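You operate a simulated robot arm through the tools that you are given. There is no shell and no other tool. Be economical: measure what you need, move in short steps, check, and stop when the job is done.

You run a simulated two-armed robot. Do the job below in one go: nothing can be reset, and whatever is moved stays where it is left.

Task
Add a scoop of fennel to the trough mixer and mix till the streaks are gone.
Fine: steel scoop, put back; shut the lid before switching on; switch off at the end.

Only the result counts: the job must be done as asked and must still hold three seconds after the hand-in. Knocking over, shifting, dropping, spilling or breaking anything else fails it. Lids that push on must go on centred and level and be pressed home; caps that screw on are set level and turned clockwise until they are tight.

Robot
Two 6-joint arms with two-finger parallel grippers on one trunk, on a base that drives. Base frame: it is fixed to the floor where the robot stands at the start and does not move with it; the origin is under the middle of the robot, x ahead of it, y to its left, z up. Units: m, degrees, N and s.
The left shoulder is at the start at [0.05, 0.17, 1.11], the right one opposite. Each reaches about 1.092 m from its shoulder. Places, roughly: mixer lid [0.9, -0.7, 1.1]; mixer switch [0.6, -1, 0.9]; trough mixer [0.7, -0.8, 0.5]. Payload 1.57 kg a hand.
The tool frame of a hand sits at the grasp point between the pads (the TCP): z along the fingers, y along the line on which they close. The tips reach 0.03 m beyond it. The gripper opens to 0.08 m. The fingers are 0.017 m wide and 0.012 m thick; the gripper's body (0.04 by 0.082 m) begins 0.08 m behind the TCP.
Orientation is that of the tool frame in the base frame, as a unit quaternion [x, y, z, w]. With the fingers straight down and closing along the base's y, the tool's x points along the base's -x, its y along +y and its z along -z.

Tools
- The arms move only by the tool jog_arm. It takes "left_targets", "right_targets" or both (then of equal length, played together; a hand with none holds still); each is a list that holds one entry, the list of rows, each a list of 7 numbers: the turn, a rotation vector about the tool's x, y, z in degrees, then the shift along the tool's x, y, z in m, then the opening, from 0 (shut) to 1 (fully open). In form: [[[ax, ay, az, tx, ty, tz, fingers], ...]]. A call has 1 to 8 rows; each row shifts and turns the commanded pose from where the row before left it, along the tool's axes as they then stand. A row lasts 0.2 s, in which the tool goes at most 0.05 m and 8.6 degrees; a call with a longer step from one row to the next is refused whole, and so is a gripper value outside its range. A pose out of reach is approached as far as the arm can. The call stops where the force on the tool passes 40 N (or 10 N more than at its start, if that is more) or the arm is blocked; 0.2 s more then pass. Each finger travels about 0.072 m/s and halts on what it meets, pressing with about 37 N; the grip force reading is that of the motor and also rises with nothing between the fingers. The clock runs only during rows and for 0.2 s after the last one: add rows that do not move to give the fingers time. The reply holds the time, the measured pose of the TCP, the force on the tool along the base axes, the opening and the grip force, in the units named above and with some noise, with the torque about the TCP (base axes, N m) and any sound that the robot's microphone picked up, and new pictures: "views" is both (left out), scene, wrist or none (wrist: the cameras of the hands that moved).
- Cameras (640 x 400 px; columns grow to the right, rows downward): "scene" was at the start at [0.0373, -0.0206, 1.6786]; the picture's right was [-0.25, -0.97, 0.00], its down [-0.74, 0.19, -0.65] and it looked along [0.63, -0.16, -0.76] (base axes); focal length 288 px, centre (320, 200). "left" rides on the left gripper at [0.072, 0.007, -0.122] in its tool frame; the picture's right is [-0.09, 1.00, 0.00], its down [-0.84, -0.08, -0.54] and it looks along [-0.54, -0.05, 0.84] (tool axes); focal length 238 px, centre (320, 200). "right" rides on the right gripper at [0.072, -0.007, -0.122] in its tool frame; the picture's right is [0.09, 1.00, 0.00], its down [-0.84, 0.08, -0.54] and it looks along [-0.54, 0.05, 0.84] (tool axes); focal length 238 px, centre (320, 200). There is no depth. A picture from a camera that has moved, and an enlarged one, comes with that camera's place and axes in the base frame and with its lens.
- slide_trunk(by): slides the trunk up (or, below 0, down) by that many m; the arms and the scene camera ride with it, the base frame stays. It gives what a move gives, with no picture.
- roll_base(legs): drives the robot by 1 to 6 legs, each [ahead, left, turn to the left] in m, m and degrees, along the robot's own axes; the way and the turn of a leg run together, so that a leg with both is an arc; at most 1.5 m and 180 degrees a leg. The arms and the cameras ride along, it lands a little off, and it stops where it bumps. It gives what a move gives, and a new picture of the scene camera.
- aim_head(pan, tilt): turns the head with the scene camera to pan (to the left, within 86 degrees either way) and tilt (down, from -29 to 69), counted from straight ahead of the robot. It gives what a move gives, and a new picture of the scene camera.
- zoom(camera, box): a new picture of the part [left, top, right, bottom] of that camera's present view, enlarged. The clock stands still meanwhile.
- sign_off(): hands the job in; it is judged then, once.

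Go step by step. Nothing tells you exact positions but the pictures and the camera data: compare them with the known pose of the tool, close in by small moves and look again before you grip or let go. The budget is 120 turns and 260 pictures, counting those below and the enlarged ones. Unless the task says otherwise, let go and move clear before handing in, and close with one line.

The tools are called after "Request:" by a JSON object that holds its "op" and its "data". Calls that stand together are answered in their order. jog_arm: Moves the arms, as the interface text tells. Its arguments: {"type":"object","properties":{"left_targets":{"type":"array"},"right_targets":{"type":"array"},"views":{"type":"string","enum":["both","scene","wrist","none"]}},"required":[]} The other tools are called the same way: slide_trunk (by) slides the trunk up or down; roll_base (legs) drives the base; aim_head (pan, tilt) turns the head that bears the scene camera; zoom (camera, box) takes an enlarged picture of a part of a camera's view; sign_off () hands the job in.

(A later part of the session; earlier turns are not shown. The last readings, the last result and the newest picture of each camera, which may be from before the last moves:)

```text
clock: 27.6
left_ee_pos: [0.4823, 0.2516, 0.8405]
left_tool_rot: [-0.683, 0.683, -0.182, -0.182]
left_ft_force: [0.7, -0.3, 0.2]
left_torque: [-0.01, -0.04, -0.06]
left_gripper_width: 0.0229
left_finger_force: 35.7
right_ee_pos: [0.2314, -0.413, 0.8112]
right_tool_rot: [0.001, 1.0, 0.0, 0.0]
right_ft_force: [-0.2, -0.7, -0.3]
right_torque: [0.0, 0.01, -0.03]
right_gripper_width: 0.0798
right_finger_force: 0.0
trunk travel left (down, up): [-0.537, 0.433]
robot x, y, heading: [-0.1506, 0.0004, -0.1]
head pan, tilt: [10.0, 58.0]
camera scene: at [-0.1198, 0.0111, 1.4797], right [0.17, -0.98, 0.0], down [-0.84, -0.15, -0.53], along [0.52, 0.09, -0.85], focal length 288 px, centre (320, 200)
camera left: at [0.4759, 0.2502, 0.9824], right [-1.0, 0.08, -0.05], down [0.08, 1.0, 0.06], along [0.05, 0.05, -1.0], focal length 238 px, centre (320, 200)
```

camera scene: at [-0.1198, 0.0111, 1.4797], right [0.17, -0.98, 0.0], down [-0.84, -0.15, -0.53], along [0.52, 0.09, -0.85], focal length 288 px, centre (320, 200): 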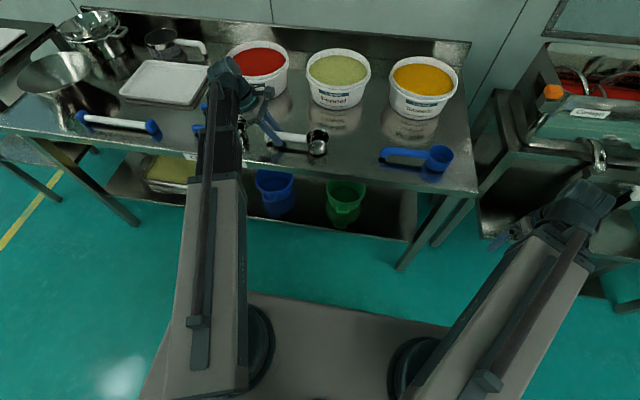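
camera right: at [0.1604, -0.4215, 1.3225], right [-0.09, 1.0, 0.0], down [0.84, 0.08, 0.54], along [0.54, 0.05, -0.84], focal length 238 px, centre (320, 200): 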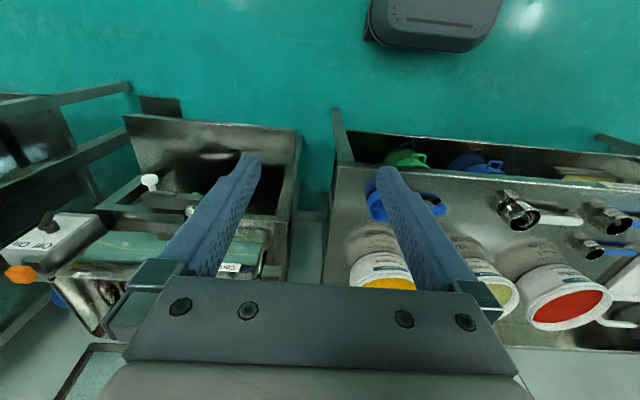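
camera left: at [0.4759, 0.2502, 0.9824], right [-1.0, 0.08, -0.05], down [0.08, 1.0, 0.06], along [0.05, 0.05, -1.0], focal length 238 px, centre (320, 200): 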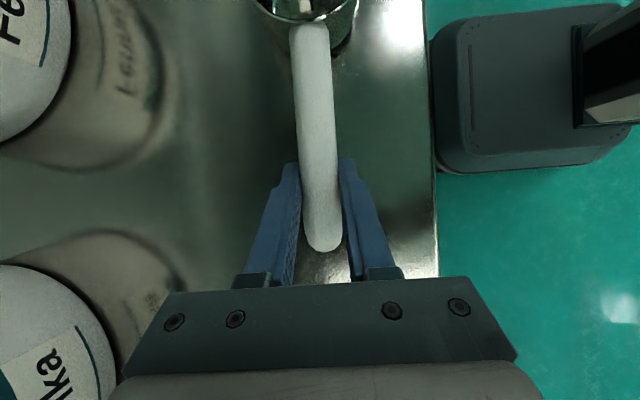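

Gripped (0.023 m). Lift by 0.22 with the trunk.

Request:
{"op": "slide_trunk", "data": {"by": 0.22}}

Request:
{"op": "zoom", "data": {"camera": "left", "box": [0, 0, 640, 400]}}

Request:
{"op": "zoom", "data": {"camera": "scene", "box": [180, 60, 480, 260]}}

```text
clock: 30.0
left_ee_pos: [0.4818, 0.2514, 1.0603]
left_tool_rot: [0.684, -0.683, 0.182, 0.181]
left_ft_force: [0.0, 0.8, -1.4]
left_torque: [0.0, 0.02, 0.04]
left_gripper_width: 0.0231
left_finger_force: 35.3
right_ee_pos: [0.2325, -0.4126, 1.0307]
right_tool_rot: [0.0, 1.0, 0.0, 0.0]
right_ft_force: [0.5, -0.4, 0.3]
right_torque: [0.01, 0.02, -0.01]
right_gripper_width: 0.08
right_finger_force: 0.1
trunk travel left (down, up): [-0.757, 0.213]
robot x, y, heading: [-0.1465, -0.0018, -0.1]
head pan, tilt: [10.0, 58.0]
```

```text
1.00 times, centred on (320, 200) of left (not enlarged: the box is as wide or as high as the picture)
camera zoom: at [0.4761, 0.2503, 1.2022], right [-1.0, 0.08, -0.05], down [0.08, 1.0, 0.06], along [0.05, 0.05, -1.0], focal length 238 px, centre (320, 200)
```

zoom: 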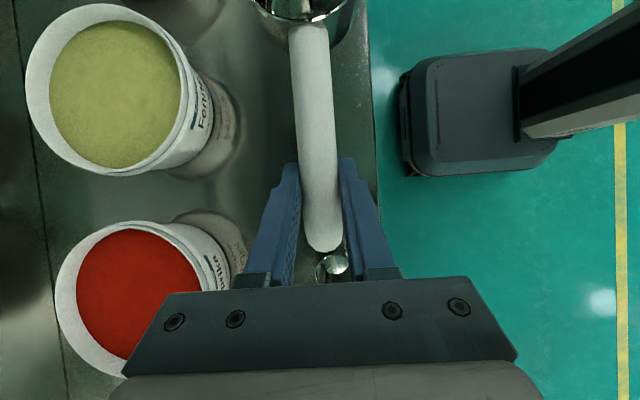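

```text
2.00 times, centred on (330, 160) of scene
camera zoom: at [-0.1196, 0.0111, 1.6997], right [0.17, -0.98, 0.0], down [-0.84, -0.15, -0.53], along [0.52, 0.09, -0.85], focal length 576 px, centre (300, 280)
```

zoom: 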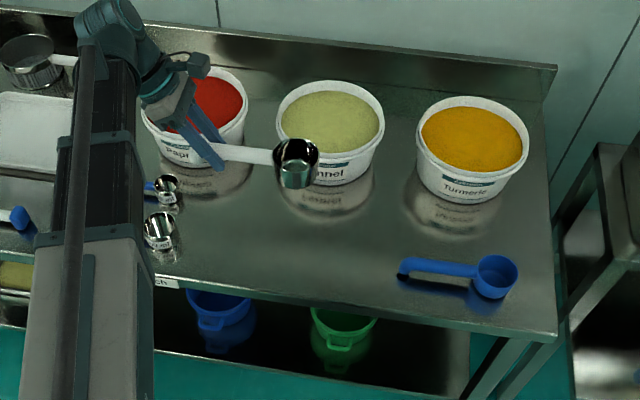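

Scoop is held level. I raise it more, pitch the bowl down 35°, and carry it over the fennel tub (≈0.716, 0.115).

Request:
{"op": "slide_trunk", "data": {"by": 0.12}}

Request:
{"op": "jog_arm", "data": {"left_targets": [[[0, -7, 0, 0, 0, 0, 0], [0, -7, 0, 0, 0, 0, 0], [0, -7, 0, 0, 0, 0, 0], [0, -7, 0, 0, 0, 0, 0], [0, -7, 0, 0, 0, 0, 0], [0, 0, 0, 0, -0.04, 0, 0], [0, 0, 0, 0, -0.04, 0, 0], [0, 0, 0, 0, -0.04, 0, 0]]], "views": "both"}}

```text
clock: 31.5
left_ee_pos: [0.4824, 0.252, 1.1804]
left_tool_rot: [-0.683, 0.683, -0.182, -0.181]
left_ft_force: [0.2, 0.2, -1.0]
left_torque: [0.05, -0.04, 0.02]
left_gripper_width: 0.023
left_finger_force: 35.2
right_ee_pos: [0.2334, -0.4134, 1.1519]
right_tool_rot: [0.001, 1.0, 0.001, 0.0]
right_ft_force: [-0.9, 0.9, 0.0]
right_torque: [-0.01, 0.02, -0.04]
right_gripper_width: 0.0799
right_finger_force: 0.0
trunk travel left (down, up): [-0.877, 0.093]
robot x, y, heading: [-0.1484, 0.0036, -0.0]
head pan, tilt: [10.0, 58.0]
```

```text
clock: 33.3
left_ee_pos: [0.6055, 0.252, 1.1521]
left_tool_rot: [0.707, -0.706, -0.031, -0.031]
left_ft_force: [0.6, -0.1, -0.8]
left_torque: [0.03, 0.01, 0.02]
left_gripper_width: 0.0229
left_finger_force: 35.4
left hand out of reach, approached as far as the arm can: row 1, 2, 3, 7
right_ee_pos: [0.2341, -0.4123, 1.1513]
right_tool_rot: [0.001, 1.0, 0.001, -0.001]
right_ft_force: [-0.3, -0.3, 0.5]
right_torque: [0.0, 0.02, 0.02]
right_gripper_width: 0.0801
right_finger_force: 0.0
trunk travel left (down, up): [-0.877, 0.093]
robot x, y, heading: [-0.1512, -0.001, -0.1]
head pan, tilt: [10.0, 58.0]
camera scene: at [-0.1182, 0.0113, 1.8197], right [0.17, -0.98, 0.0], down [-0.84, -0.15, -0.53], along [0.52, 0.09, -0.85], focal length 288 px, centre (320, 200)
camera left: at [0.599, 0.1696, 1.2668], right [-1.0, 0.09, 0.01], down [0.08, 0.78, 0.62], along [0.05, 0.61, -0.79], focal length 238 px, centre (320, 200)
```

scene: 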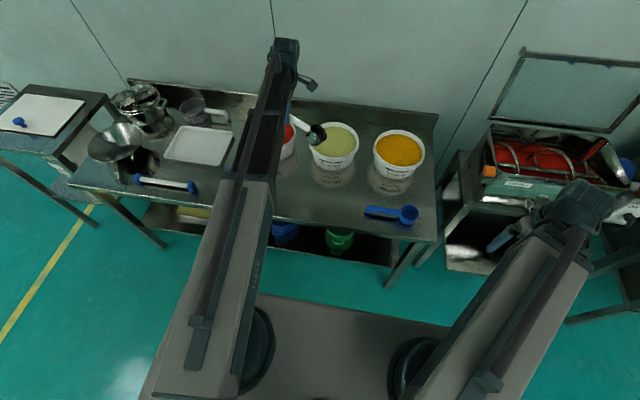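
left: 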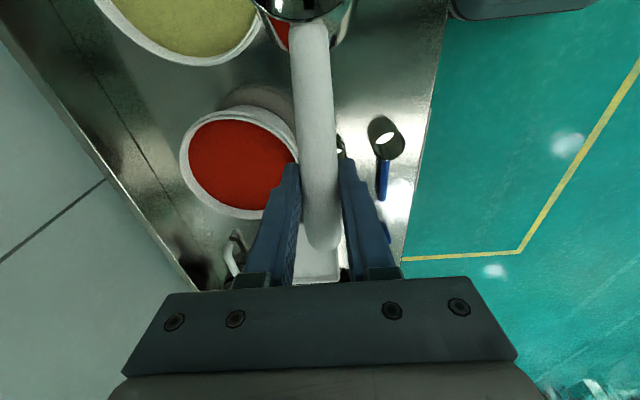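

Continue over the tub.

Request:
{"op": "jog_arm", "data": {"left_targets": [[[0, 0, 0, 0.007, -0.038, -0.0006, 0], [0, 0, 0, 0.007, -0.038, -0.0006, 0], [0, 0, 0, 0.006, -0.038, -0.0006, 0], [0, 0, 0, 0, 0, 0, 0]]], "views": "scene"}}

Request:
{"op": "zoom", "data": {"camera": "scene", "box": [250, 70, 430, 200]}}

Request:
{"op": "zoom", "data": {"camera": "left", "box": [0, 0, 640, 400]}}

```text
clock: 34.3
left_ee_pos: [0.7184, 0.2315, 1.1532]
left_tool_rot: [0.707, -0.705, -0.031, -0.032]
left_ft_force: [0.2, 0.5, -1.1]
left_torque: [0.02, -0.04, 0.03]
left_gripper_width: 0.0231
left_finger_force: 35.1
right_ee_pos: [0.2318, -0.4135, 1.1518]
right_tool_rot: [0.001, 1.0, 0.0, 0.0]
right_ft_force: [-0.7, -0.8, -0.3]
right_torque: [0.03, -0.02, 0.0]
right_gripper_width: 0.08
right_finger_force: 0.0
trunk travel left (down, up): [-0.877, 0.093]
robot x, y, heading: [-0.1523, -0.003, -0.3]
head pan, tilt: [10.0, 58.0]
camera scene: at [-0.1206, 0.0112, 1.8198], right [0.17, -0.98, 0.0], down [-0.84, -0.15, -0.53], along [0.52, 0.09, -0.85], focal length 288 px, centre (320, 200)
```

scene: 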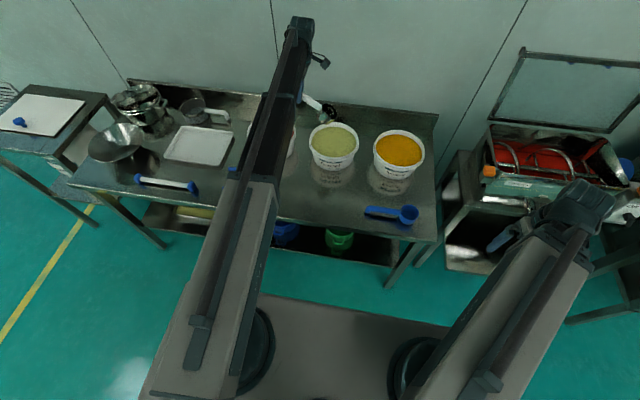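

```text
3.08 times, centred on (340, 135) of scene
camera zoom: at [-0.1206, 0.0112, 1.8198], right [0.17, -0.98, 0.0], down [-0.84, -0.15, -0.53], along [0.52, 0.09, -0.85], focal length 886 px, centre (258, 400)
```

zoom: 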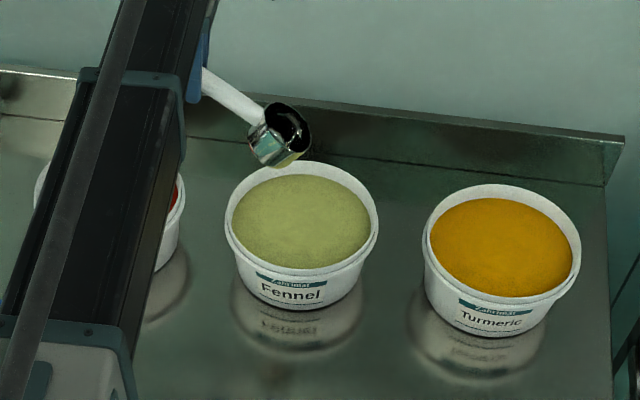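

```text
1.00 times, centred on (320, 200) of left (not enlarged: the box is as wide or as high as the picture)
camera zoom: at [0.712, 0.1492, 1.268], right [-1.0, 0.09, 0.01], down [0.08, 0.78, 0.62], along [0.05, 0.61, -0.79], focal length 238 px, centre (320, 200)
```

zoom: 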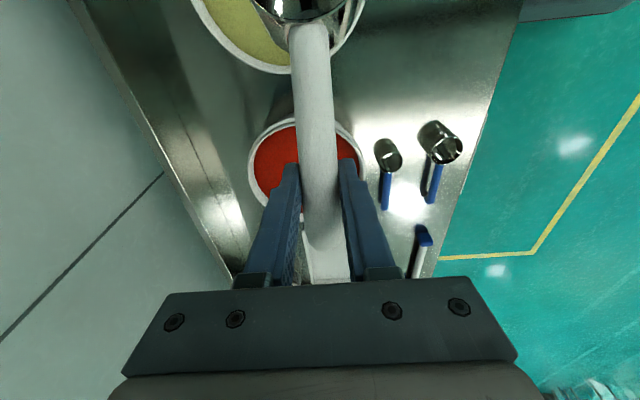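

Bowl is over the tub; small y correction and then lower in stages.

Request:
{"op": "jog_arm", "data": {"left_targets": [[[0, 0, 0, 0.012, 0, -0.001, 0], [0, 0, 0, 0, 0, 0, 0]]], "views": "none"}}

Request:
{"op": "slide_trunk", "data": {"by": -0.1}}

Request:
{"op": "zoom", "data": {"camera": "scene", "box": [260, 70, 400, 170]}}

Request:
{"op": "zoom", "data": {"camera": "left", "box": [160, 0, 480, 200]}}

```text
clock: 34.9
left_ee_pos: [0.7195, 0.2205, 1.1517]
left_tool_rot: [0.708, -0.705, -0.032, -0.033]
left_ft_force: [0.8, -0.1, -1.6]
left_torque: [0.06, 0.02, 0.01]
left_gripper_width: 0.023
left_finger_force: 35.3
right_ee_pos: [0.2338, -0.4128, 1.1516]
right_tool_rot: [0.001, 1.0, 0.0, 0.0]
right_ft_force: [-0.3, 0.3, -1.2]
right_torque: [0.01, 0.01, 0.02]
right_gripper_width: 0.0799
right_finger_force: 0.1
trunk travel left (down, up): [-0.877, 0.093]
robot x, y, heading: [-0.1484, -0.0003, 0.0]
head pan, tilt: [10.0, 58.0]
```

```text
clock: 36.2
left_ee_pos: [0.7174, 0.2187, 1.0533]
left_tool_rot: [0.707, -0.706, -0.032, -0.033]
left_ft_force: [0.1, 0.1, -1.5]
left_torque: [0.06, 0.01, -0.02]
left_gripper_width: 0.0229
left_finger_force: 35.1
right_ee_pos: [0.2332, -0.4131, 1.0517]
right_tool_rot: [0.002, 1.0, 0.0, 0.0]
right_ft_force: [0.1, 0.3, -0.8]
right_torque: [-0.01, 0.02, -0.01]
right_gripper_width: 0.0799
right_finger_force: 0.0
trunk travel left (down, up): [-0.777, 0.193]
robot x, y, heading: [-0.151, 0.001, -0.1]
head pan, tilt: [10.0, 58.0]
```

```text
4.00 times, centred on (330, 120) of scene
camera zoom: at [-0.1198, 0.0111, 1.7198], right [0.17, -0.98, 0.0], down [-0.84, -0.15, -0.53], along [0.52, 0.09, -0.85], focal length 1152 px, centre (280, 520)
```

zoom: 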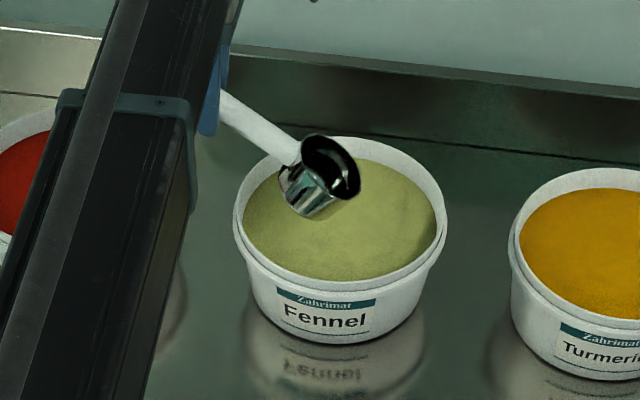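

```text
2.00 times, centred on (320, 100) of left
camera zoom: at [0.7121, 0.1372, 1.1676], right [-1.0, 0.09, 0.01], down [0.08, 0.78, 0.62], along [0.05, 0.61, -0.79], focal length 477 px, centre (320, 400)
```

zoom: 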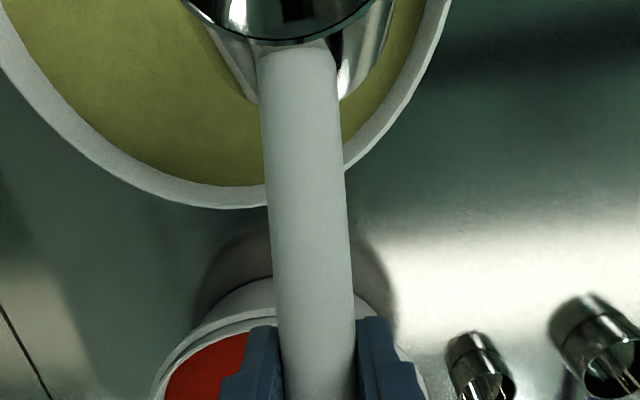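

Combining all views, the tub rim is really at z≈0.90, centre ≈(0.75, 0.10), radius ≈0.107. I shift to match and pitch to 40°, then recheck.

Request:
{"op": "jog_arm", "data": {"left_targets": [[[0, 0, 0, -0.009, -0.037, 0, 0], [0, -5, 0, 0, 0, 0, 0], [0, 0, 0, 0, 0, 0, 0]]], "views": "none"}}

Request:
{"op": "zoom", "data": {"camera": "scene", "box": [260, 70, 400, 170]}}

Request:
{"op": "zoom", "data": {"camera": "left", "box": [160, 0, 480, 200]}}

```text
clock: 37.0
left_ee_pos: [0.7549, 0.2297, 1.055]
left_tool_rot: [0.705, -0.703, -0.063, -0.063]
left_ft_force: [0.4, -0.2, -1.1]
left_torque: [0.07, 0.0, -0.02]
left_gripper_width: 0.0229
left_finger_force: 35.4
right_ee_pos: [0.2336, -0.4122, 1.0512]
right_tool_rot: [0.002, 1.0, 0.0, -0.001]
right_ft_force: [-0.6, -0.3, -0.4]
right_torque: [0.01, -0.01, 0.0]
right_gripper_width: 0.0798
right_finger_force: 0.0
trunk travel left (down, up): [-0.777, 0.193]
robot x, y, heading: [-0.1488, 0.0018, -0.2]
head pan, tilt: [10.0, 58.0]
```

```text
4.00 times, centred on (330, 120) of scene
camera zoom: at [-0.1193, 0.0113, 1.7197], right [0.17, -0.98, 0.0], down [-0.84, -0.15, -0.53], along [0.52, 0.09, -0.85], focal length 1152 px, centre (280, 520)
```

zoom: 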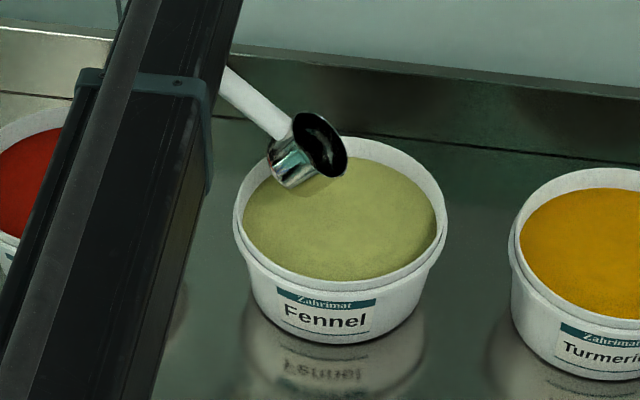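

```text
2.00 times, centred on (320, 100) of left
camera zoom: at [0.749, 0.1374, 1.1622], right [-1.0, 0.09, 0.02], down [0.08, 0.73, 0.68], along [0.05, 0.68, -0.73], focal length 477 px, centre (320, 400)
```

zoom: 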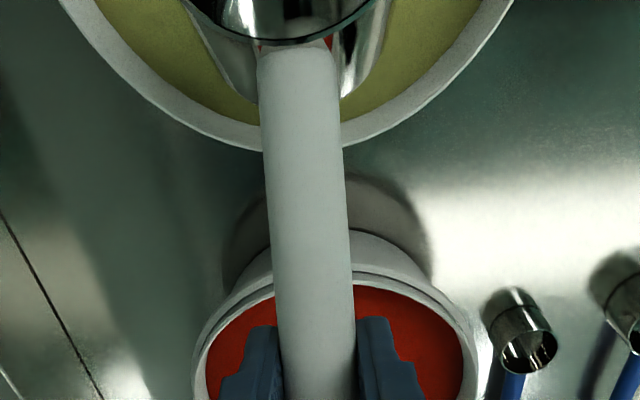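

Centred now. Lower 0.07 and look.

Request:
{"op": "slide_trunk", "data": {"by": -0.07}}

Request:
{"op": "zoom", "data": {"camera": "scene", "box": [260, 40, 400, 140]}}

Request:
{"op": "zoom", "data": {"camera": "left", "box": [160, 0, 480, 200]}}

```text
clock: 38.1
left_ee_pos: [0.7543, 0.2288, 0.9857]
left_tool_rot: [0.705, -0.704, -0.063, -0.063]
left_ft_force: [0.1, 0.3, -1.0]
left_torque: [0.03, -0.01, 0.05]
left_gripper_width: 0.0226
left_finger_force: 35.1
right_ee_pos: [0.2328, -0.4126, 0.9829]
right_tool_rot: [0.001, 1.0, -0.001, 0.001]
right_ft_force: [-0.2, 0.3, 0.2]
right_torque: [0.02, 0.01, -0.01]
right_gripper_width: 0.0802
right_finger_force: 0.1
trunk travel left (down, up): [-0.707, 0.263]
robot x, y, heading: [-0.1519, -0.0016, 0.0]
head pan, tilt: [10.0, 58.0]
```

```text
4.00 times, centred on (330, 90) of scene
camera zoom: at [-0.1197, 0.0112, 1.6497], right [0.17, -0.98, 0.0], down [-0.84, -0.15, -0.53], along [0.52, 0.09, -0.85], focal length 1152 px, centre (280, 640)
```

zoom: 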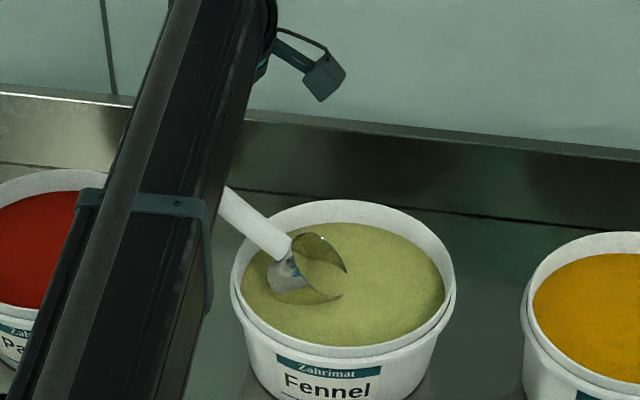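

```text
2.00 times, centred on (320, 100) of left
camera zoom: at [0.7487, 0.1373, 1.0925], right [-1.0, 0.09, 0.01], down [0.08, 0.73, 0.68], along [0.05, 0.68, -0.73], focal length 477 px, centre (320, 400)
```

zoom: 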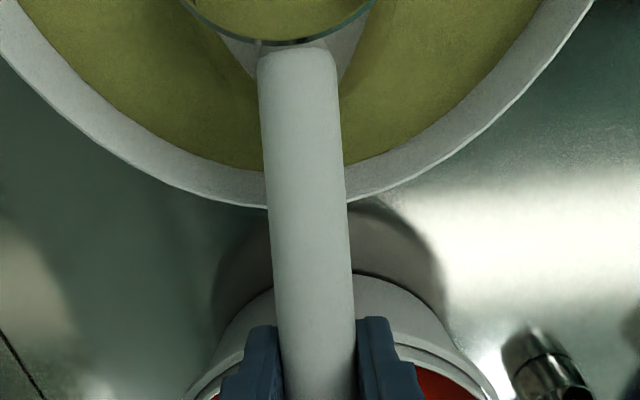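

The bowl is half in the powder. Lower 0.035 more.

Request:
{"op": "slide_trunk", "data": {"by": -0.033}}

Request:
{"op": "zoom", "data": {"camera": "scene", "box": [260, 40, 400, 140]}}

Request:
{"op": "zoom", "data": {"camera": "left", "box": [160, 0, 480, 200]}}

```text
clock: 38.9
left_ee_pos: [0.7541, 0.2288, 0.9523]
left_tool_rot: [0.705, -0.704, -0.063, -0.064]
left_ft_force: [0.0, -0.4, -1.5]
left_torque: [0.02, 0.02, 0.02]
left_gripper_width: 0.023
left_finger_force: 35.2
right_ee_pos: [0.2331, -0.413, 0.9487]
right_tool_rot: [0.0, 1.0, 0.0, 0.0]
right_ft_force: [-0.1, -0.4, -0.7]
right_torque: [-0.03, 0.04, 0.0]
right_gripper_width: 0.0801
right_finger_force: 0.0
trunk travel left (down, up): [-0.674, 0.296]
robot x, y, heading: [-0.1457, 0.0015, 0.0]
head pan, tilt: [10.0, 58.0]
```

```text
4.00 times, centred on (330, 90) of scene
camera zoom: at [-0.1197, 0.0112, 1.6167], right [0.17, -0.98, 0.0], down [-0.84, -0.15, -0.53], along [0.52, 0.09, -0.85], focal length 1152 px, centre (280, 640)
```

zoom: 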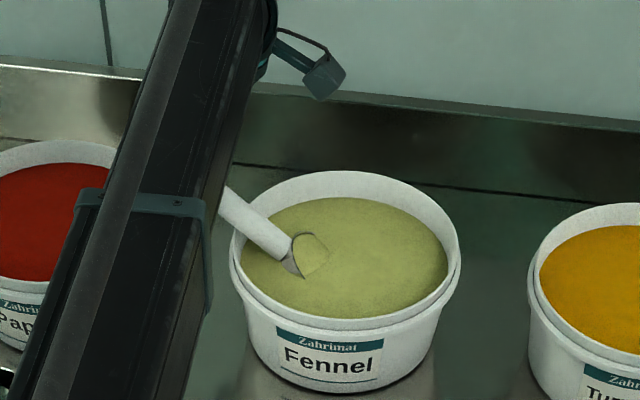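

```text
2.00 times, centred on (320, 100) of left
camera zoom: at [0.7487, 0.1372, 1.0594], right [-1.0, 0.09, 0.01], down [0.08, 0.73, 0.68], along [0.05, 0.68, -0.73], focal length 477 px, centre (320, 400)
```

zoom: 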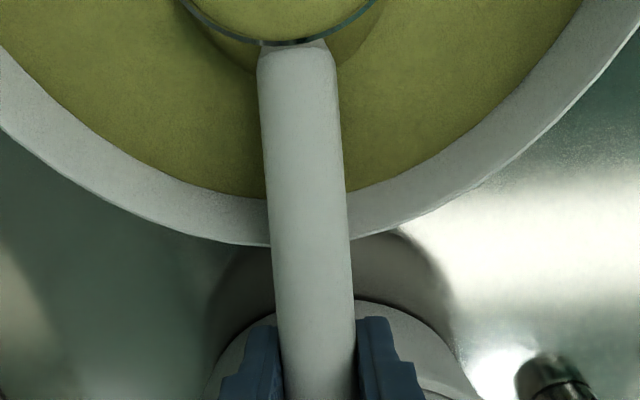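

Nearly submerged; now level up by rotating 15° about the grip, then check.

Request:
{"op": "jog_arm", "data": {"left_targets": [[[0, 5, 0, 0, 0, 0, 0], [0, 5, 0, 0, 0, 0, 0], [0, 5, 0, 0, 0, 0, 0], [0, 0, 0, 0, 0, 0, 0]]], "views": "none"}}

Request:
{"op": "zoom", "data": {"camera": "scene", "box": [260, 40, 400, 140]}}

Request:
{"op": "zoom", "data": {"camera": "left", "box": [160, 0, 480, 200]}}

```text
clock: 39.9
left_ee_pos: [0.7538, 0.2278, 0.9492]
left_tool_rot: [0.707, -0.706, 0.03, 0.029]
left_ft_force: [0.4, -0.7, -1.8]
left_torque: [0.05, -0.02, 0.03]
left_gripper_width: 0.0228
left_finger_force: 36.2
right_ee_pos: [0.2335, -0.4129, 0.9483]
right_tool_rot: [0.001, 1.0, 0.0, 0.0]
right_ft_force: [0.8, 0.9, -0.1]
right_torque: [0.04, -0.01, 0.01]
right_gripper_width: 0.08
right_finger_force: 0.1
trunk travel left (down, up): [-0.674, 0.296]
robot x, y, heading: [-0.1537, 0.0016, 0.1]
head pan, tilt: [10.0, 58.0]
```

```text
4.00 times, centred on (330, 90) of scene
camera zoom: at [-0.1195, 0.0112, 1.6167], right [0.17, -0.99, 0.0], down [-0.84, -0.15, -0.53], along [0.52, 0.09, -0.85], focal length 1152 px, centre (280, 640)
```

zoom: 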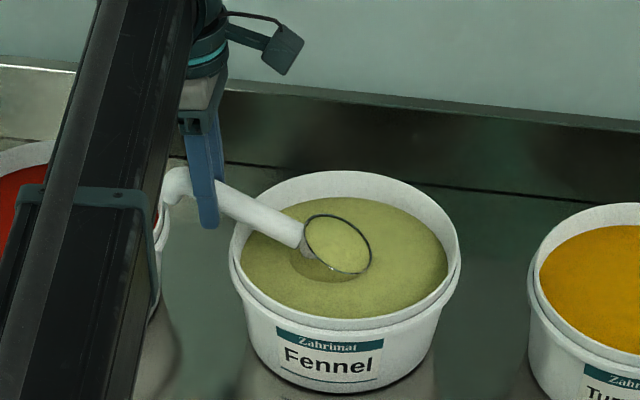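

```text
2.00 times, centred on (320, 100) of left
camera zoom: at [0.7486, 0.1684, 1.0769], right [-1.0, 0.09, -0.01], down [0.08, 0.88, 0.47], along [0.05, 0.47, -0.88], focal length 477 px, centre (320, 400)
```

zoom: 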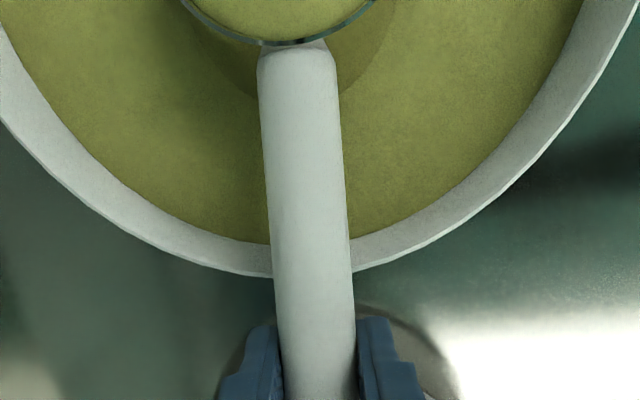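

The bowl is full to the rim. Lift a little over the tub and level it.

Request:
{"op": "slide_trunk", "data": {"by": 0.04}}

Request:
{"op": "jog_arm", "data": {"left_targets": [[[0, 5, 0, 0, 0, 0, 0], [0, 5, 0, 0, 0, 0, 0], [0, 5, 0, 0, 0, 0, 0], [0, 5, 0, 0, 0, 0, 0], [0, 5, 0, 0, 0, 0, 0], [0, 0, 0, 0, 0, 0, 0]]], "views": "none"}}

Request:
{"op": "slide_trunk", "data": {"by": 0.05}}

Request:
{"op": "zoom", "data": {"camera": "scene", "box": [240, 40, 420, 160]}}

Request:
{"op": "zoom", "data": {"camera": "left", "box": [0, 0, 640, 400]}}

```text
clock: 40.7
left_ee_pos: [0.7544, 0.2301, 0.9901]
left_tool_rot: [0.707, -0.706, 0.031, 0.028]
left_ft_force: [0.5, -0.6, -2.7]
left_torque: [0.04, 0.0, 0.01]
left_gripper_width: 0.023
left_finger_force: 35.3
right_ee_pos: [0.2342, -0.4131, 0.9892]
right_tool_rot: [0.001, 1.0, 0.0, 0.0]
right_ft_force: [0.6, -0.5, -0.1]
right_torque: [-0.02, -0.02, 0.03]
right_gripper_width: 0.0799
right_finger_force: 0.0
trunk travel left (down, up): [-0.714, 0.256]
robot x, y, heading: [-0.1489, 0.0001, -0.3]
head pan, tilt: [10.0, 58.0]
```

```text
clock: 42.1
left_ee_pos: [0.753, 0.229, 1.0176]
left_tool_rot: [-0.683, 0.683, -0.182, -0.182]
left_ft_force: [-0.1, -0.4, -1.2]
left_torque: [0.08, -0.03, 0.0]
left_gripper_width: 0.023
left_finger_force: 35.2
left hand out of reach, approached as far as the arm can: row 2, 3, 4, 5
right_ee_pos: [0.2325, -0.4119, 0.9891]
right_tool_rot: [0.0, 1.0, 0.0, 0.0]
right_ft_force: [-0.1, 0.5, -0.5]
right_torque: [0.01, -0.01, -0.01]
right_gripper_width: 0.0801
right_finger_force: 0.2
trunk travel left (down, up): [-0.714, 0.256]
robot x, y, heading: [-0.1488, 0.0003, -0.1]
head pan, tilt: [10.0, 58.0]
```

```text
clock: 43.0
left_ee_pos: [0.7549, 0.2304, 1.0677]
left_tool_rot: [0.684, -0.683, 0.182, 0.18]
left_ft_force: [1.1, -0.3, -1.5]
left_torque: [0.08, -0.01, -0.01]
left_gripper_width: 0.0228
left_finger_force: 35.5
right_ee_pos: [0.2336, -0.4134, 1.0385]
right_tool_rot: [0.002, 1.0, 0.0, 0.0]
right_ft_force: [0.5, 0.2, -0.2]
right_torque: [0.0, 0.03, 0.03]
right_gripper_width: 0.0799
right_finger_force: 0.0
trunk travel left (down, up): [-0.764, 0.206]
robot x, y, heading: [-0.1506, -0.0, 0.3]
head pan, tilt: [10.0, 58.0]
```

```text
3.33 times, centred on (330, 100) of scene
camera zoom: at [-0.1192, 0.0111, 1.7067], right [0.17, -0.98, 0.0], down [-0.84, -0.15, -0.53], along [0.52, 0.09, -0.85], focal length 960 px, centre (287, 533)
```

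zoom: 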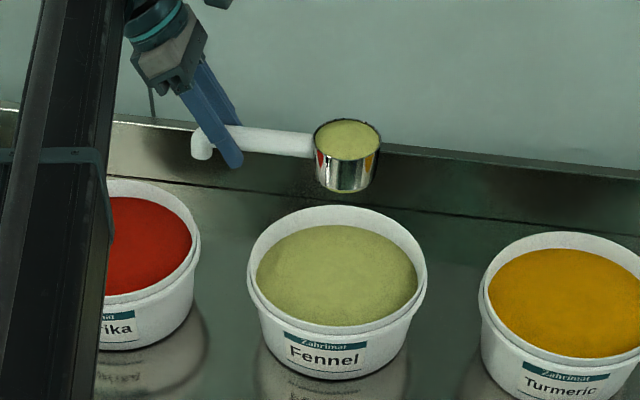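

```text
1.00 times, centred on (320, 200) of left (not enlarged: the box is as wide or as high as the picture)
camera zoom: at [0.7489, 0.2278, 1.2089], right [-1.0, 0.08, -0.05], down [0.08, 1.0, 0.06], along [0.05, 0.05, -1.0], focal length 238 px, centre (320, 200)
```

zoom: 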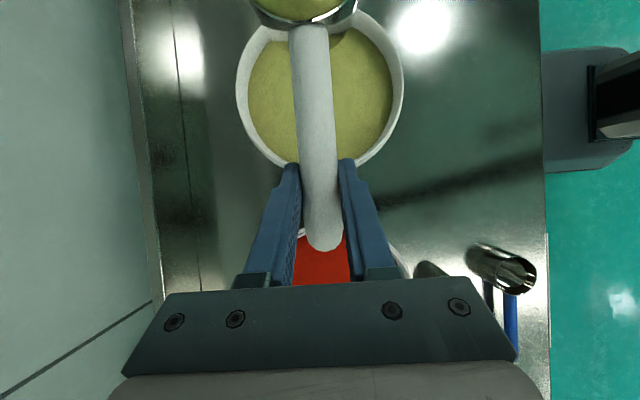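

A full, level scoop. I retract the arm toward the robot and drive right toward the mixer.

Request:
{"op": "jog_arm", "data": {"left_targets": [[[0, 0, 0, 0, 0.03, 0, 0], [0, 0, 0, 0, 0.035, 0, 0], [0, 0, 0, 0, 0.035, 0, 0], [0, 0, 0, 0, 0.035, 0, 0], [0, 0, 0, 0, 0.035, 0, 0], [0, 0, 0, 0, 0.035, 0, 0], [0, 0, 0, 0, 0.025, 0, 0]]], "views": "none"}}

Request:
{"op": "roll_base", "data": {"legs": [[0, -0.3, 0], [0, -0.25, 0]]}}

Request:
{"op": "aim_head", "data": {"pan": -14, "tilt": 45}}

```text
clock: 44.6
left_ee_pos: [0.5224, 0.2308, 1.0677]
left_tool_rot: [-0.683, 0.684, -0.181, -0.18]
left_ft_force: [0.0, 0.5, -2.1]
left_torque: [0.07, -0.01, 0.02]
left_gripper_width: 0.0229
left_finger_force: 35.0
right_ee_pos: [0.2323, -0.4135, 1.0391]
right_tool_rot: [0.001, 1.0, -0.001, -0.001]
right_ft_force: [-0.1, 0.1, 0.2]
right_torque: [-0.05, 0.0, -0.03]
right_gripper_width: 0.08
right_finger_force: 0.0
trunk travel left (down, up): [-0.764, 0.206]
robot x, y, heading: [-0.1512, 0.005, -0.0]
head pan, tilt: [10.0, 58.0]
```

```text
clock: 48.1
left_ee_pos: [0.5238, -0.3179, 1.0679]
left_tool_rot: [0.685, -0.682, 0.182, 0.18]
left_ft_force: [-0.1, -0.5, -2.2]
left_torque: [0.08, -0.03, 0.01]
left_gripper_width: 0.0231
left_finger_force: 35.3
right_ee_pos: [0.2352, -0.9632, 1.0386]
right_tool_rot: [-0.001, 1.0, 0.0, 0.001]
right_ft_force: [0.1, 0.4, 0.7]
right_torque: [0.0, -0.01, 0.01]
right_gripper_width: 0.0797
right_finger_force: 0.0
trunk travel left (down, up): [-0.764, 0.206]
robot x, y, heading: [-0.1493, -0.5568, 0.2]
head pan, tilt: [10.0, 58.0]
camera scene: at [-0.1188, -0.5407, 1.7067], right [0.18, -0.98, 0.0], down [-0.83, -0.15, -0.53], along [0.52, 0.09, -0.85], focal length 288 px, centre (320, 200)
```

scene: 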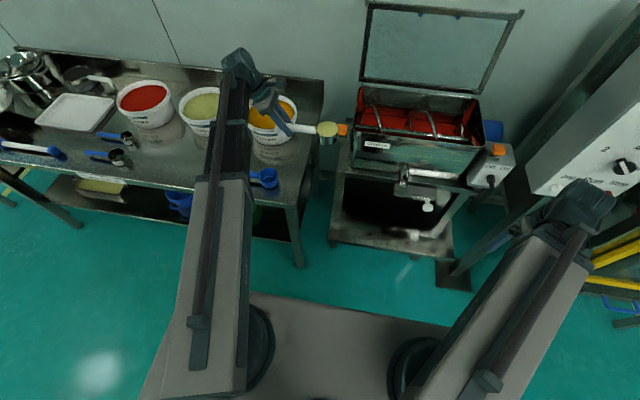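

```text
clock: 49.0
left_ee_pos: [0.5238, -0.318, 1.0676]
left_tool_rot: [0.685, -0.682, 0.183, 0.18]
left_ft_force: [0.1, 0.5, -2.2]
left_torque: [0.05, 0.03, 0.0]
left_gripper_width: 0.0229
left_finger_force: 35.3
right_ee_pos: [0.2359, -0.9625, 1.0386]
right_tool_rot: [-0.001, 1.0, 0.001, 0.0]
right_ft_force: [-0.2, 0.7, 0.5]
right_torque: [0.04, -0.02, -0.01]
right_gripper_width: 0.08
right_finger_force: 0.1
trunk travel left (down, up): [-0.764, 0.206]
robot x, y, heading: [-0.1496, -0.5497, -0.2]
head pan, tilt: [-14.0, 45.0]
camera scene: at [-0.1076, -0.5709, 1.7238], right [-0.24, -0.97, 0.0], down [-0.69, 0.17, -0.71], along [0.69, -0.17, -0.71], focal length 288 px, centre (320, 200)
```

scene: 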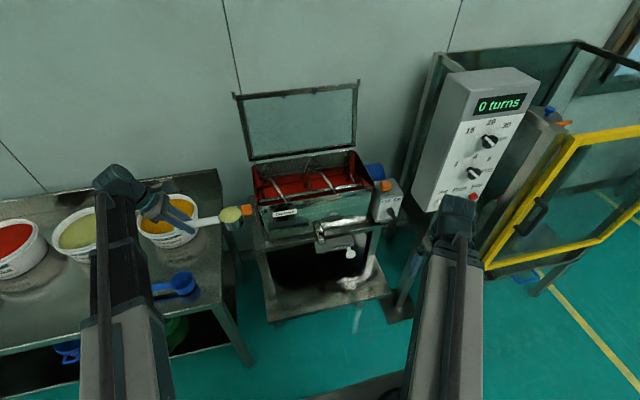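

Good view of the mixer. Zoom in for geometry.

Request:
{"op": "zoom", "data": {"camera": "scene", "box": [220, 70, 420, 290]}}

Request:
{"op": "zoom", "data": {"camera": "right", "box": [0, 0, 640, 400]}}

Request:
{"op": "zoom", "data": {"camera": "left", "box": [0, 0, 640, 400]}}

```text
1.82 times, centred on (320, 180) of scene
camera zoom: at [-0.1076, -0.5709, 1.7238], right [-0.24, -0.97, 0.0], down [-0.69, 0.17, -0.71], along [0.69, -0.17, -0.71], focal length 523 px, centre (320, 236)
```

zoom: 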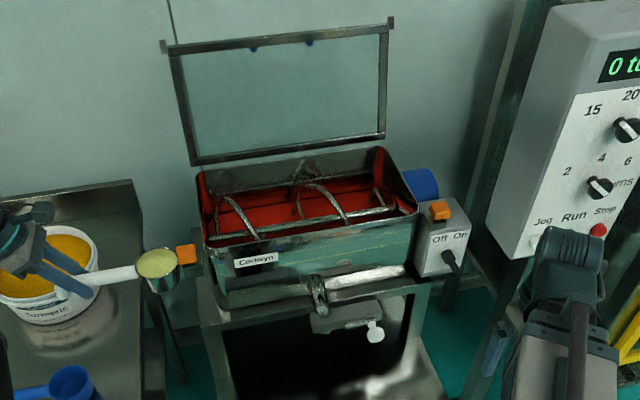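

```text
1.00 times, centred on (320, 200) of right (not enlarged: the box is as wide or as high as the picture)
camera zoom: at [0.1634, -0.9698, 1.1616], right [-0.09, 1.0, 0.0], down [0.84, 0.08, 0.54], along [0.54, 0.05, -0.84], focal length 238 px, centre (320, 200)
```

zoom: 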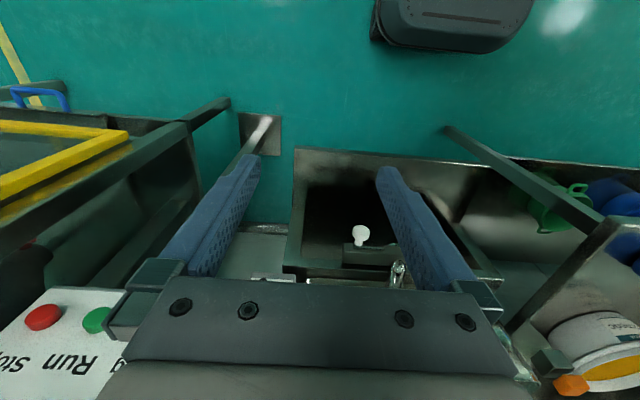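

```text
1.00 times, centred on (320, 200) of left (not enlarged: the box is as wide or as high as the picture)
camera zoom: at [0.5175, -0.3193, 1.2091], right [-1.0, 0.08, -0.05], down [0.07, 1.0, 0.06], along [0.05, 0.05, -1.0], focal length 238 px, centre (320, 200)
```

zoom: 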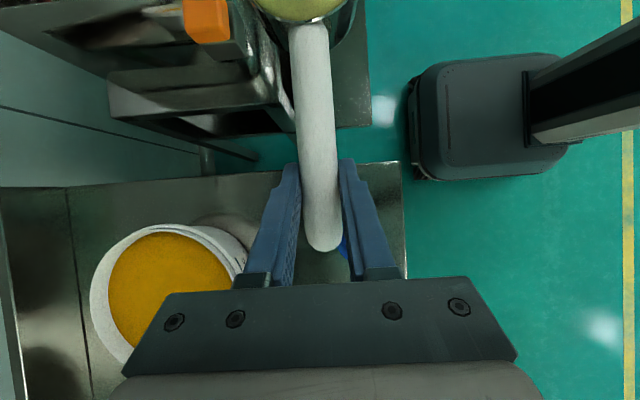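

Trough rim ≈ z 0.97, x 0.645–0.89, y −0.53 to −0.97. I raise slightly and carry the scoop over the trough (bowl target ≈ (0.78, −0.80)).

Request:
{"op": "slide_trunk", "data": {"by": 0.06}}

Request:
{"op": "jog_arm", "data": {"left_targets": [[[0, 0, 0, 0.0277, -0.0233, 0.016, 0], [0, 0, 0, 0.0277, -0.0233, 0.016, 0], [0, 0, 0, 0.0277, -0.0233, 0.016, 0], [0, 0, 0, 0.0277, -0.0233, 0.016, 0], [0, 0, 0, 0.0277, -0.0233, 0.016, 0], [0, 0, 0, 0.0277, -0.0233, 0.016, 0], [0, 0, 0, 0.0277, -0.0233, 0.016, 0], [0, 0, 0, 0.0277, -0.0233, 0.016, 0]]], "views": "scene"}}

```text
clock: 50.0
left_ee_pos: [0.5236, -0.3169, 1.1284]
left_tool_rot: [0.684, -0.683, 0.182, 0.18]
left_ft_force: [0.1, 0.5, -0.5]
left_torque: [0.04, 0.01, 0.0]
left_gripper_width: 0.0232
left_finger_force: 34.7
right_ee_pos: [0.2353, -0.9625, 1.0985]
right_tool_rot: [-0.001, 1.0, 0.0, 0.0]
right_ft_force: [0.6, 0.7, 0.1]
right_torque: [0.01, 0.0, 0.01]
right_gripper_width: 0.08
right_finger_force: 0.0
trunk travel left (down, up): [-0.824, 0.146]
robot x, y, heading: [-0.1491, -0.5493, 0.2]
head pan, tilt: [-14.0, 45.0]
```

```text
clock: 51.8
left_ee_pos: [0.713, -0.5749, 1.1277]
left_tool_rot: [0.685, -0.682, 0.182, 0.18]
left_ft_force: [-1.1, -0.9, -1.6]
left_torque: [0.12, 0.0, 0.01]
left_gripper_width: 0.0233
left_finger_force: 34.8
right_ee_pos: [0.2364, -0.9624, 1.0987]
right_tool_rot: [-0.002, 1.0, -0.001, 0.0]
right_ft_force: [-0.3, -0.7, 0.4]
right_torque: [0.03, 0.0, -0.04]
right_gripper_width: 0.0801
right_finger_force: 0.1
trunk travel left (down, up): [-0.824, 0.146]
robot x, y, heading: [-0.1529, -0.5478, 0.3]
head pan, tilt: [-14.0, 45.0]
camera scene: at [-0.107, -0.5717, 1.7838], right [-0.24, -0.97, 0.0], down [-0.69, 0.17, -0.71], along [0.69, -0.17, -0.71], focal length 288 px, centre (320, 200)
```

scene: 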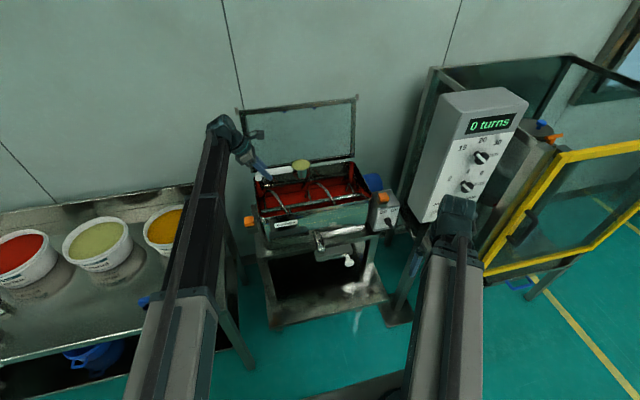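

Finish the approach and begin the roll about the handle (30°).

Request:
{"op": "jog_arm", "data": {"left_targets": [[[0, 0, 0, 0.0275, -0.0223, 0.0159, 0], [0, 0, 0, 0.0275, -0.0223, 0.0159, 0], [0, 0, 0, 0.0275, -0.0223, 0.0159, 0], [6.5, 0, 3.75, 0, 0, 0, 0], [6.5, 0, 3.75, 0, 0, 0, 0], [6.5, 0, 3.75, 0, 0, 0, 0], [0, 0, 0, 0, 0, 0, 0]]], "views": "none"}}

Request:
{"op": "zoom", "data": {"camera": "scene", "box": [200, 80, 420, 260]}}

Request:
{"op": "zoom", "data": {"camera": "left", "box": [0, 0, 640, 400]}}

```text
clock: 53.4
left_ee_pos: [0.7555, -0.6625, 1.143]
left_tool_rot: [-0.635, 0.705, -0.312, -0.042]
left_ft_force: [0.8, 0.2, -1.6]
left_torque: [0.06, 0.01, 0.01]
left_gripper_width: 0.0227
left_finger_force: 35.6
left hand out of reach, approached as far as the arm can: row 3, 5, 6
right_ee_pos: [0.2355, -0.9621, 1.0984]
right_tool_rot: [-0.001, 1.0, 0.0, 0.0]
right_ft_force: [-0.2, -0.4, -0.3]
right_torque: [-0.01, 0.0, -0.04]
right_gripper_width: 0.0801
right_finger_force: 0.1
trunk travel left (down, up): [-0.824, 0.146]
robot x, y, heading: [-0.147, -0.5518, 0.3]
head pan, tilt: [-14.0, 45.0]
```

```text
2.22 times, centred on (310, 170) of scene
camera zoom: at [-0.1072, -0.5712, 1.7838], right [-0.24, -0.97, 0.0], down [-0.69, 0.17, -0.71], along [0.69, -0.17, -0.71], focal length 640 px, centre (342, 267)
```

zoom: 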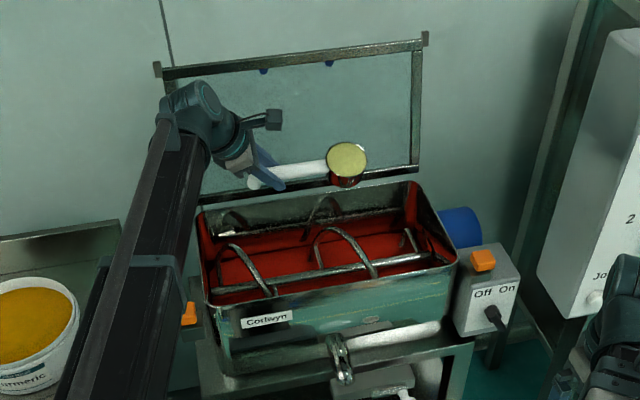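

```text
1.00 times, centred on (320, 200) of left (not enlarged: the box is as wide or as high as the picture)
camera zoom: at [0.696, -0.6651, 1.27], right [-0.9, 0.08, -0.42], down [0.05, 1.0, 0.08], along [0.43, 0.06, -0.9], focal length 238 px, centre (320, 200)
```

zoom: 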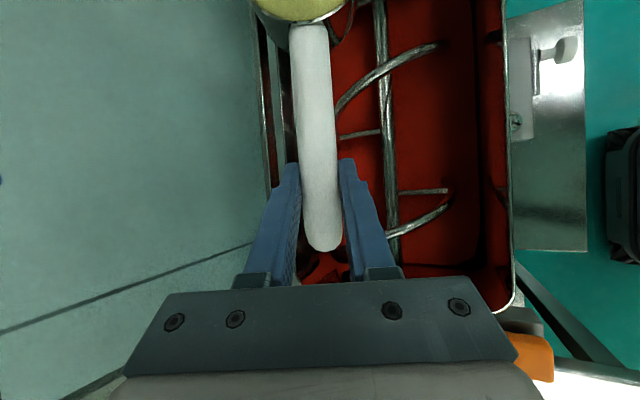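

Bowl is over the trough interior. Lower a little and keep rolling.

Request:
{"op": "slide_trunk", "data": {"by": -0.045}}

Request:
{"op": "jog_arm", "data": {"left_targets": [[[6.5, 0, 3.75, 0, 0, 0, 0], [6.5, 0, 3.75, 0, 0, 0, 0], [6.5, 0, 3.75, 0, 0, 0, 0], [6.5, 0, 3.75, 0, 0, 0, 0], [0, 0, 0, 0, 0, 0, 0]]], "views": "none"}}

Request:
{"op": "zoom", "data": {"camera": "scene", "box": [200, 80, 420, 260]}}

Request:
{"op": "zoom", "data": {"camera": "left", "box": [0, 0, 640, 400]}}

```text
clock: 54.2
left_ee_pos: [0.7562, -0.6635, 1.0968]
left_tool_rot: [-0.636, 0.705, -0.311, -0.042]
left_ft_force: [0.5, -0.2, -1.8]
left_torque: [0.09, 0.02, -0.01]
left_gripper_width: 0.0228
left_finger_force: 35.6
right_ee_pos: [0.2346, -0.9627, 1.0539]
right_tool_rot: [-0.001, 1.0, 0.001, 0.0]
right_ft_force: [0.0, -0.5, 0.7]
right_torque: [0.0, 0.02, -0.05]
right_gripper_width: 0.0798
right_finger_force: 0.0
trunk travel left (down, up): [-0.779, 0.191]
robot x, y, heading: [-0.1518, -0.5494, 0.3]
head pan, tilt: [-14.0, 45.0]
```

```text
clock: 55.4
left_ee_pos: [0.7546, -0.6627, 1.1553]
left_tool_rot: [-0.533, 0.694, -0.463, 0.142]
left_ft_force: [-0.1, -0.3, -1.2]
left_torque: [0.04, 0.06, -0.01]
left_gripper_width: 0.0228
left_finger_force: 35.2
left hand out of reach, approached as far as the arm can: row 1, 2, 3, 4
right_ee_pos: [0.2353, -0.9628, 1.0539]
right_tool_rot: [-0.001, 1.0, 0.0, 0.0]
right_ft_force: [-0.3, -0.2, -0.2]
right_torque: [-0.01, -0.01, -0.01]
right_gripper_width: 0.0802
right_finger_force: 0.0
trunk travel left (down, up): [-0.779, 0.191]
robot x, y, heading: [-0.1482, -0.5502, 0.0]
head pan, tilt: [-14.0, 45.0]
```

```text
2.22 times, centred on (310, 170) of scene
camera zoom: at [-0.1074, -0.5712, 1.7388], right [-0.24, -0.97, 0.0], down [-0.69, 0.17, -0.71], along [0.69, -0.17, -0.71], focal length 640 px, centre (342, 267)
```

zoom: 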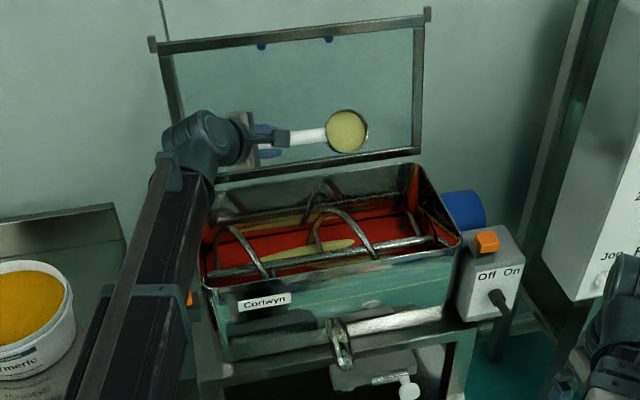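

```text
1.00 times, centred on (320, 200) of left (not enlarged: the box is as wide or as high as the picture)
camera zoom: at [0.6397, -0.6647, 1.2377], right [-0.57, 0.08, -0.82], down [0.0, 0.99, 0.1], along [0.82, 0.06, -0.57], focal length 238 px, centre (320, 200)
```

zoom: 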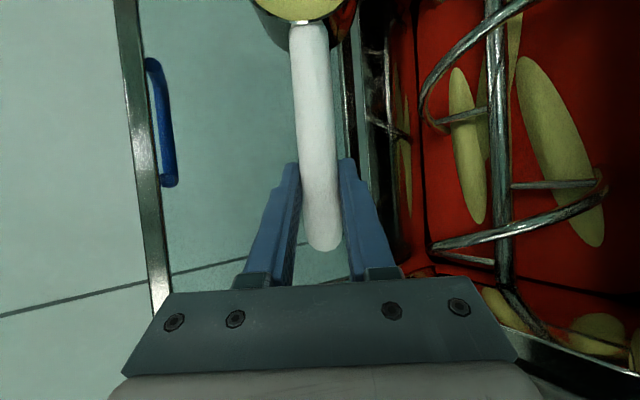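

It's pouring in well; continue lowering and rolling.

Request:
{"op": "slide_trunk", "data": {"by": -0.05}}

Request:
{"op": "jog_arm", "data": {"left_targets": [[[6.5, 0, 3.75, 0, 0, 0, 0], [6.5, 0, 3.75, 0, 0, 0, 0], [6.5, 0, 3.75, 0, 0, 0, 0], [6.5, 0, 3.75, 0, 0, 0, 0], [0, 0, 0, 0, 0, 0, 0]]], "views": "none"}}

Request:
{"op": "slide_trunk", "data": {"by": -0.07}}

Request:
{"op": "zoom", "data": {"camera": "scene", "box": [200, 60, 420, 240]}}

```text
clock: 56.4
left_ee_pos: [0.7555, -0.6633, 1.107]
left_tool_rot: [-0.533, 0.694, -0.463, 0.142]
left_ft_force: [-0.5, -0.3, -0.8]
left_torque: [0.08, 0.04, -0.03]
left_gripper_width: 0.0228
left_finger_force: 35.5
right_ee_pos: [0.2355, -0.9624, 1.0045]
right_tool_rot: [-0.001, 1.0, 0.0, 0.0]
right_ft_force: [-1.3, -0.2, 0.4]
right_torque: [0.01, 0.01, -0.02]
right_gripper_width: 0.08
right_finger_force: 0.1
trunk travel left (down, up): [-0.729, 0.241]
robot x, y, heading: [-0.1486, -0.5491, -0.0]
head pan, tilt: [-14.0, 45.0]
```

```text
clock: 57.6
left_ee_pos: [0.7559, -0.6619, 1.1982]
left_tool_rot: [-0.394, 0.635, -0.585, 0.315]
left_ft_force: [1.0, 0.4, -1.6]
left_torque: [0.03, 0.0, -0.01]
left_gripper_width: 0.0231
left_finger_force: 35.2
left hand out of reach, approached as far as the arm can: row 1, 2, 3, 4
right_ee_pos: [0.2348, -0.9624, 1.0037]
right_tool_rot: [-0.001, 1.0, -0.001, 0.0]
right_ft_force: [0.4, -0.1, 0.7]
right_torque: [0.05, -0.01, 0.05]
right_gripper_width: 0.08
right_finger_force: 0.1
trunk travel left (down, up): [-0.729, 0.241]
robot x, y, heading: [-0.1493, -0.5483, -0.2]
head pan, tilt: [-14.0, 45.0]
```

```text
clock: 58.6
left_ee_pos: [0.7548, -0.6621, 1.1277]
left_tool_rot: [-0.393, 0.636, -0.584, 0.315]
left_ft_force: [-0.1, 0.1, -1.5]
left_torque: [0.08, 0.01, 0.0]
left_gripper_width: 0.0232
left_finger_force: 35.5
right_ee_pos: [0.2351, -0.9619, 0.9339]
right_tool_rot: [-0.001, 1.0, 0.0, 0.0]
right_ft_force: [0.7, 0.2, -0.5]
right_torque: [0.01, -0.01, 0.0]
right_gripper_width: 0.0799
right_finger_force: 0.1
trunk travel left (down, up): [-0.659, 0.311]
robot x, y, heading: [-0.1518, -0.5499, -0.0]
head pan, tilt: [-14.0, 45.0]
```

```text
2.22 times, centred on (310, 150) of scene
camera zoom: at [-0.1078, -0.5711, 1.6189], right [-0.24, -0.97, 0.0], down [-0.69, 0.17, -0.71], along [0.69, -0.17, -0.71], focal length 640 px, centre (342, 311)
```

zoom: 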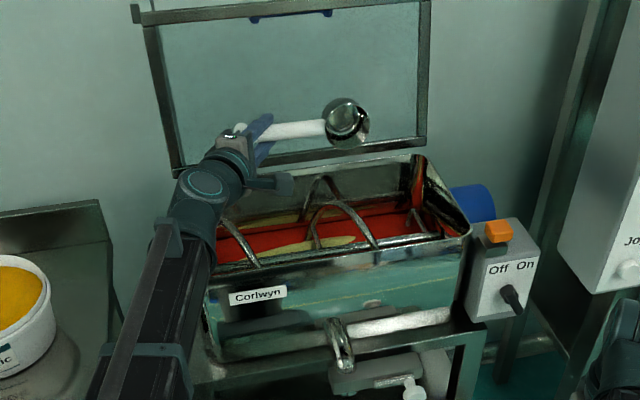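

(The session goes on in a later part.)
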